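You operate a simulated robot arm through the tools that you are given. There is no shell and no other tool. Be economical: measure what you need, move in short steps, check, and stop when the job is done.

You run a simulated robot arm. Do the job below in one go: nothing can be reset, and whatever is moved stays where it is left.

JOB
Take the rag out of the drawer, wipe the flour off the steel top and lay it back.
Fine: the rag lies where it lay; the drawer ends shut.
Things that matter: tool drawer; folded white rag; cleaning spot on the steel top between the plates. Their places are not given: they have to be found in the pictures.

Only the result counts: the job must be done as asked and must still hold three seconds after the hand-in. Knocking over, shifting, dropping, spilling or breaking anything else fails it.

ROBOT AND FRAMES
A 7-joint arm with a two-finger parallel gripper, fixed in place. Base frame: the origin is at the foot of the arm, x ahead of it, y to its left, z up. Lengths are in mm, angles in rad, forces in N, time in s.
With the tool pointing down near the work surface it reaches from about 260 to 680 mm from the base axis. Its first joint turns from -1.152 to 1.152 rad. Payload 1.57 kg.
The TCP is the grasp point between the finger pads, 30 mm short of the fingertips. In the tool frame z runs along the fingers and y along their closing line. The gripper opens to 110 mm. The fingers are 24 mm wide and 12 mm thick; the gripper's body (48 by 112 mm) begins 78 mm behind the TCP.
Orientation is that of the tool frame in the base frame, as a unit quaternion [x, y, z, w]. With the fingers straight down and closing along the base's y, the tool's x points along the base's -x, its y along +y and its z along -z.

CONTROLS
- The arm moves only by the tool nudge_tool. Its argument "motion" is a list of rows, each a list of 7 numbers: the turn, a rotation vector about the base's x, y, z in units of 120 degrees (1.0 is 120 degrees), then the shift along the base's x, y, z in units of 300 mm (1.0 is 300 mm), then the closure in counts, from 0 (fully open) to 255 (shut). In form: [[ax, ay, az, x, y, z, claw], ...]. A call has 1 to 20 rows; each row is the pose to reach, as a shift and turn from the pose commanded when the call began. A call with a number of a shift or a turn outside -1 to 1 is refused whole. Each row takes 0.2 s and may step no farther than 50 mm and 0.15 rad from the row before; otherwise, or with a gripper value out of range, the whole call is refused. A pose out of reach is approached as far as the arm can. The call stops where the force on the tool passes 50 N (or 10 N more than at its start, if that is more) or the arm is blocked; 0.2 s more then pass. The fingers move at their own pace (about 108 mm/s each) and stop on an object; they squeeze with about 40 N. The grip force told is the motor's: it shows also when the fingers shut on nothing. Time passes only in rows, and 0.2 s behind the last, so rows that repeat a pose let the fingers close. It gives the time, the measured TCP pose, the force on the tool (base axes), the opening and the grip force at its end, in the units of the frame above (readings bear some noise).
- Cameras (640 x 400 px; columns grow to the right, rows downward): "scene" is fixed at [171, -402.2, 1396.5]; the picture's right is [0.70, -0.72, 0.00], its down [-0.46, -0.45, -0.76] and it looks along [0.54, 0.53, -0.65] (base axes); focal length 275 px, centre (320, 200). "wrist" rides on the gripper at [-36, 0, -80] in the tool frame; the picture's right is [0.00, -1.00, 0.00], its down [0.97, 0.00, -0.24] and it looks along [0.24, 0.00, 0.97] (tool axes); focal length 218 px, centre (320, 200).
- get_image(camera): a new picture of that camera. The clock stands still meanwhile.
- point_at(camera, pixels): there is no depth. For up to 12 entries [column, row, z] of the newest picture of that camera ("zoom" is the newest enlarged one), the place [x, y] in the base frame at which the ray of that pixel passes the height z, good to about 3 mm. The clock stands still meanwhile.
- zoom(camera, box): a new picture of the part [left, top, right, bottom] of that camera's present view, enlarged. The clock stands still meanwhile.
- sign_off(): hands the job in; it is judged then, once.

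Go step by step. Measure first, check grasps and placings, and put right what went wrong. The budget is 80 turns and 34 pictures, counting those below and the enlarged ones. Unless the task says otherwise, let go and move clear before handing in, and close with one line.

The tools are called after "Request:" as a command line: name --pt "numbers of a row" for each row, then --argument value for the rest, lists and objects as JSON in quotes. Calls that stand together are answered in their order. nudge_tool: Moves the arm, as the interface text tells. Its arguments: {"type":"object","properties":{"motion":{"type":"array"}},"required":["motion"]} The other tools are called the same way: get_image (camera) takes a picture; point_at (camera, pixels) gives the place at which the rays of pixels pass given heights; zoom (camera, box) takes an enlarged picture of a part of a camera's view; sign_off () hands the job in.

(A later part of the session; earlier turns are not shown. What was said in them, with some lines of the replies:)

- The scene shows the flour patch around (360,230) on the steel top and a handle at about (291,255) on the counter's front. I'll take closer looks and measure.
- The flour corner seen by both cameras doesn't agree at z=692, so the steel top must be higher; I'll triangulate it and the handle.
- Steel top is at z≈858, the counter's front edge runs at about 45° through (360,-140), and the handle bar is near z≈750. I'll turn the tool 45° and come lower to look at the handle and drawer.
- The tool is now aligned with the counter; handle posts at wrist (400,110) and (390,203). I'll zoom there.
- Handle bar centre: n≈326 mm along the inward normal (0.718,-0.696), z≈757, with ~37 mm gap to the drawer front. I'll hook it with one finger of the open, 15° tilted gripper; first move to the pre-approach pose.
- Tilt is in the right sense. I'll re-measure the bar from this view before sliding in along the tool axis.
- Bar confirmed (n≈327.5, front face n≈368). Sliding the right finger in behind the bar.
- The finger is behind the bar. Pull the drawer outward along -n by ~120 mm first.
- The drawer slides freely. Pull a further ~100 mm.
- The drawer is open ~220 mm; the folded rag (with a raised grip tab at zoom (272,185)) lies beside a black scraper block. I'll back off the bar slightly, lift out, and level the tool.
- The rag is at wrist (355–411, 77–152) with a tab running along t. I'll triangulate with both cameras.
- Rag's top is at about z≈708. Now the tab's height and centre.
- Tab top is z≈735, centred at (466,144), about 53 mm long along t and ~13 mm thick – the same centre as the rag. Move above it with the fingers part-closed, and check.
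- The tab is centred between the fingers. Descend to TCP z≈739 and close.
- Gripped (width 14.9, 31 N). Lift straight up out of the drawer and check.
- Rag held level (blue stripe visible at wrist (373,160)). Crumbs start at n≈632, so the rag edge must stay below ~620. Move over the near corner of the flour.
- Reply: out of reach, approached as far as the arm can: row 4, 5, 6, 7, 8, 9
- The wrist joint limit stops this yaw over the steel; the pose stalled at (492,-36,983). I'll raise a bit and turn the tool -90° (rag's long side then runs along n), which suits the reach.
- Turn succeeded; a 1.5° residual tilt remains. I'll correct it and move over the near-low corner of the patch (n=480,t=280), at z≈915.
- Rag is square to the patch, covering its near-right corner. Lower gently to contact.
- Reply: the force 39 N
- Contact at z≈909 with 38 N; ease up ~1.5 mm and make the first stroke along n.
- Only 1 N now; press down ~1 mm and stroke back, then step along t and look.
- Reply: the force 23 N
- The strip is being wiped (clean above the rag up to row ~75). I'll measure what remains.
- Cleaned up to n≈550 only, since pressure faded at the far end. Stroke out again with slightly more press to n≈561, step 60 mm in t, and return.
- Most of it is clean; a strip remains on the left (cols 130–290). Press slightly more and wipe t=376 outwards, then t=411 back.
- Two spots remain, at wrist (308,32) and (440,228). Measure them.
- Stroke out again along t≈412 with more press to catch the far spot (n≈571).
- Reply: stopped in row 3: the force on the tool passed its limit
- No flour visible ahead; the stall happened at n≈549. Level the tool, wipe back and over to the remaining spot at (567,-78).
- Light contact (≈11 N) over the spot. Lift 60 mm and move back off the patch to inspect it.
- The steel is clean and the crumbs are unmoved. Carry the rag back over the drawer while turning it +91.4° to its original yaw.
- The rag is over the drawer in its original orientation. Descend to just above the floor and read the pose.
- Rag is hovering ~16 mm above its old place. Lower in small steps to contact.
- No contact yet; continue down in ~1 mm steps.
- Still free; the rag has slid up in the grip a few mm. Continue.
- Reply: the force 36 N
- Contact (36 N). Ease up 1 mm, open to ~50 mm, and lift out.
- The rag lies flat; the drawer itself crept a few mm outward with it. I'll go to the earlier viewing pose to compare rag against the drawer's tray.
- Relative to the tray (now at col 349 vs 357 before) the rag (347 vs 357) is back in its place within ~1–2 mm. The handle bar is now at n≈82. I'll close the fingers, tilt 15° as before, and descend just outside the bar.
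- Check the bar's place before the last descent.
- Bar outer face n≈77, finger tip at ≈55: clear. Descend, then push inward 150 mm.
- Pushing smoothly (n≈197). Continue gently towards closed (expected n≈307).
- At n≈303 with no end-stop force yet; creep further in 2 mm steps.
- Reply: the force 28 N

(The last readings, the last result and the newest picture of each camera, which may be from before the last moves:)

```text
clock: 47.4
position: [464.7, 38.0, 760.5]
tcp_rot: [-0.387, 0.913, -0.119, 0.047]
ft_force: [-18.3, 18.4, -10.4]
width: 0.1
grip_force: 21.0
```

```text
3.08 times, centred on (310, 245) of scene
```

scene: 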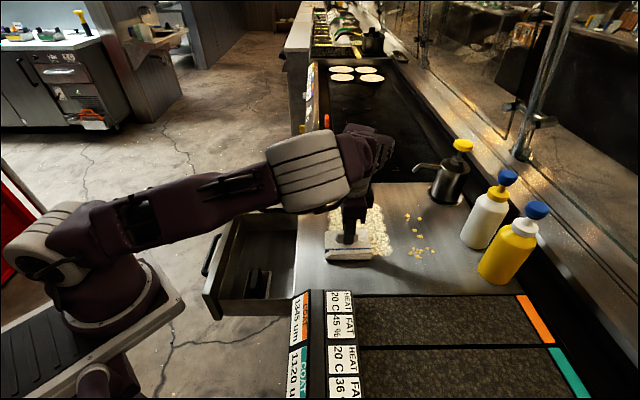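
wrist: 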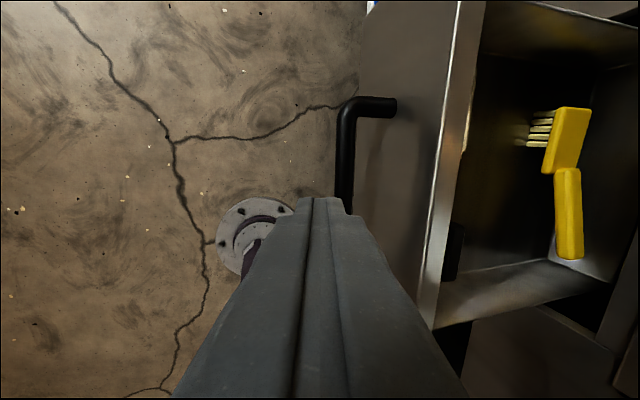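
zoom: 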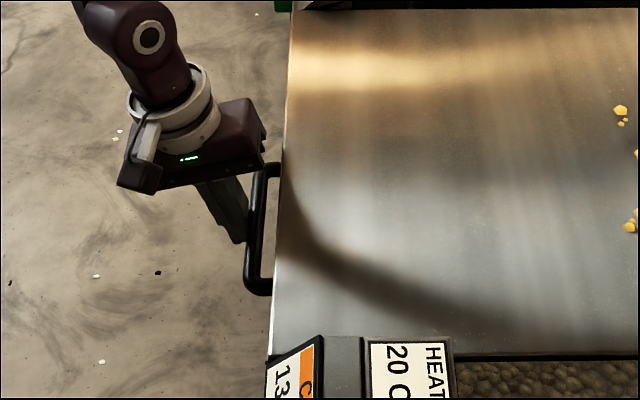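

End-stop reached (≈26 N along n at n≈307, as predicted): the drawer is shut. Back off and rise clear.

Request:
nudge_tool --pt "0 0 0 -0.024 0.0232 0 255" --pt "0 0 0 -0.1 0.097 0 255" --pt "0 0 0 -0.2 0.194 0 255" --pt "0 0 0 -0.2 0.194 0.15 255" --pt "0 0 0 -0.2 0.194 0.3 255" --pt "0 0 0 -0.2 0.194 0.45 255" --pt "0 0 0 -0.2 0.194 0.6 255" --pt "0 0 0 -0.2 0.194 0.75 255" --pt "0 0 0 -0.2 0.194 0.9 255"

Request:
get_image --camera "scene"

```text
clock: 49.4
position: [406.9, 92.9, 1035.0]
tcp_rot: [-0.385, 0.914, -0.121, 0.05]
ft_force: [0.1, -0.3, 0.2]
width: 0.0
grip_force: 20.9
```

```text
0 pictures are left
```

scene: 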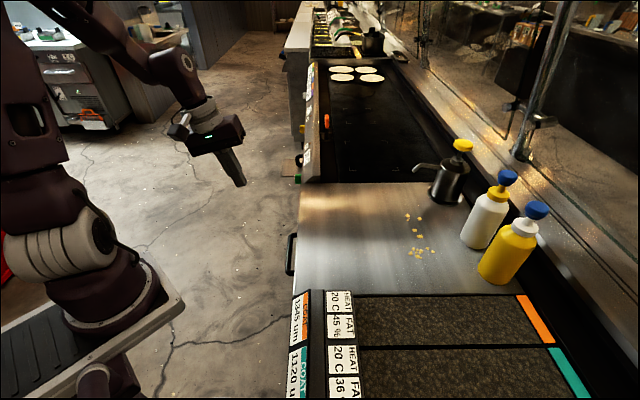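

The handle at (291,255) is back where it began, the drawer is shut, the steel top is clean and the arm is clear, so I'm handing in.

Request:
sign_off

```text
The job is handed in.
```

The flour is wiped off the steel top, the rag is back where it lay in the drawer (within about 1–2 mm), the drawer is shut, and nothing else was seen to move.
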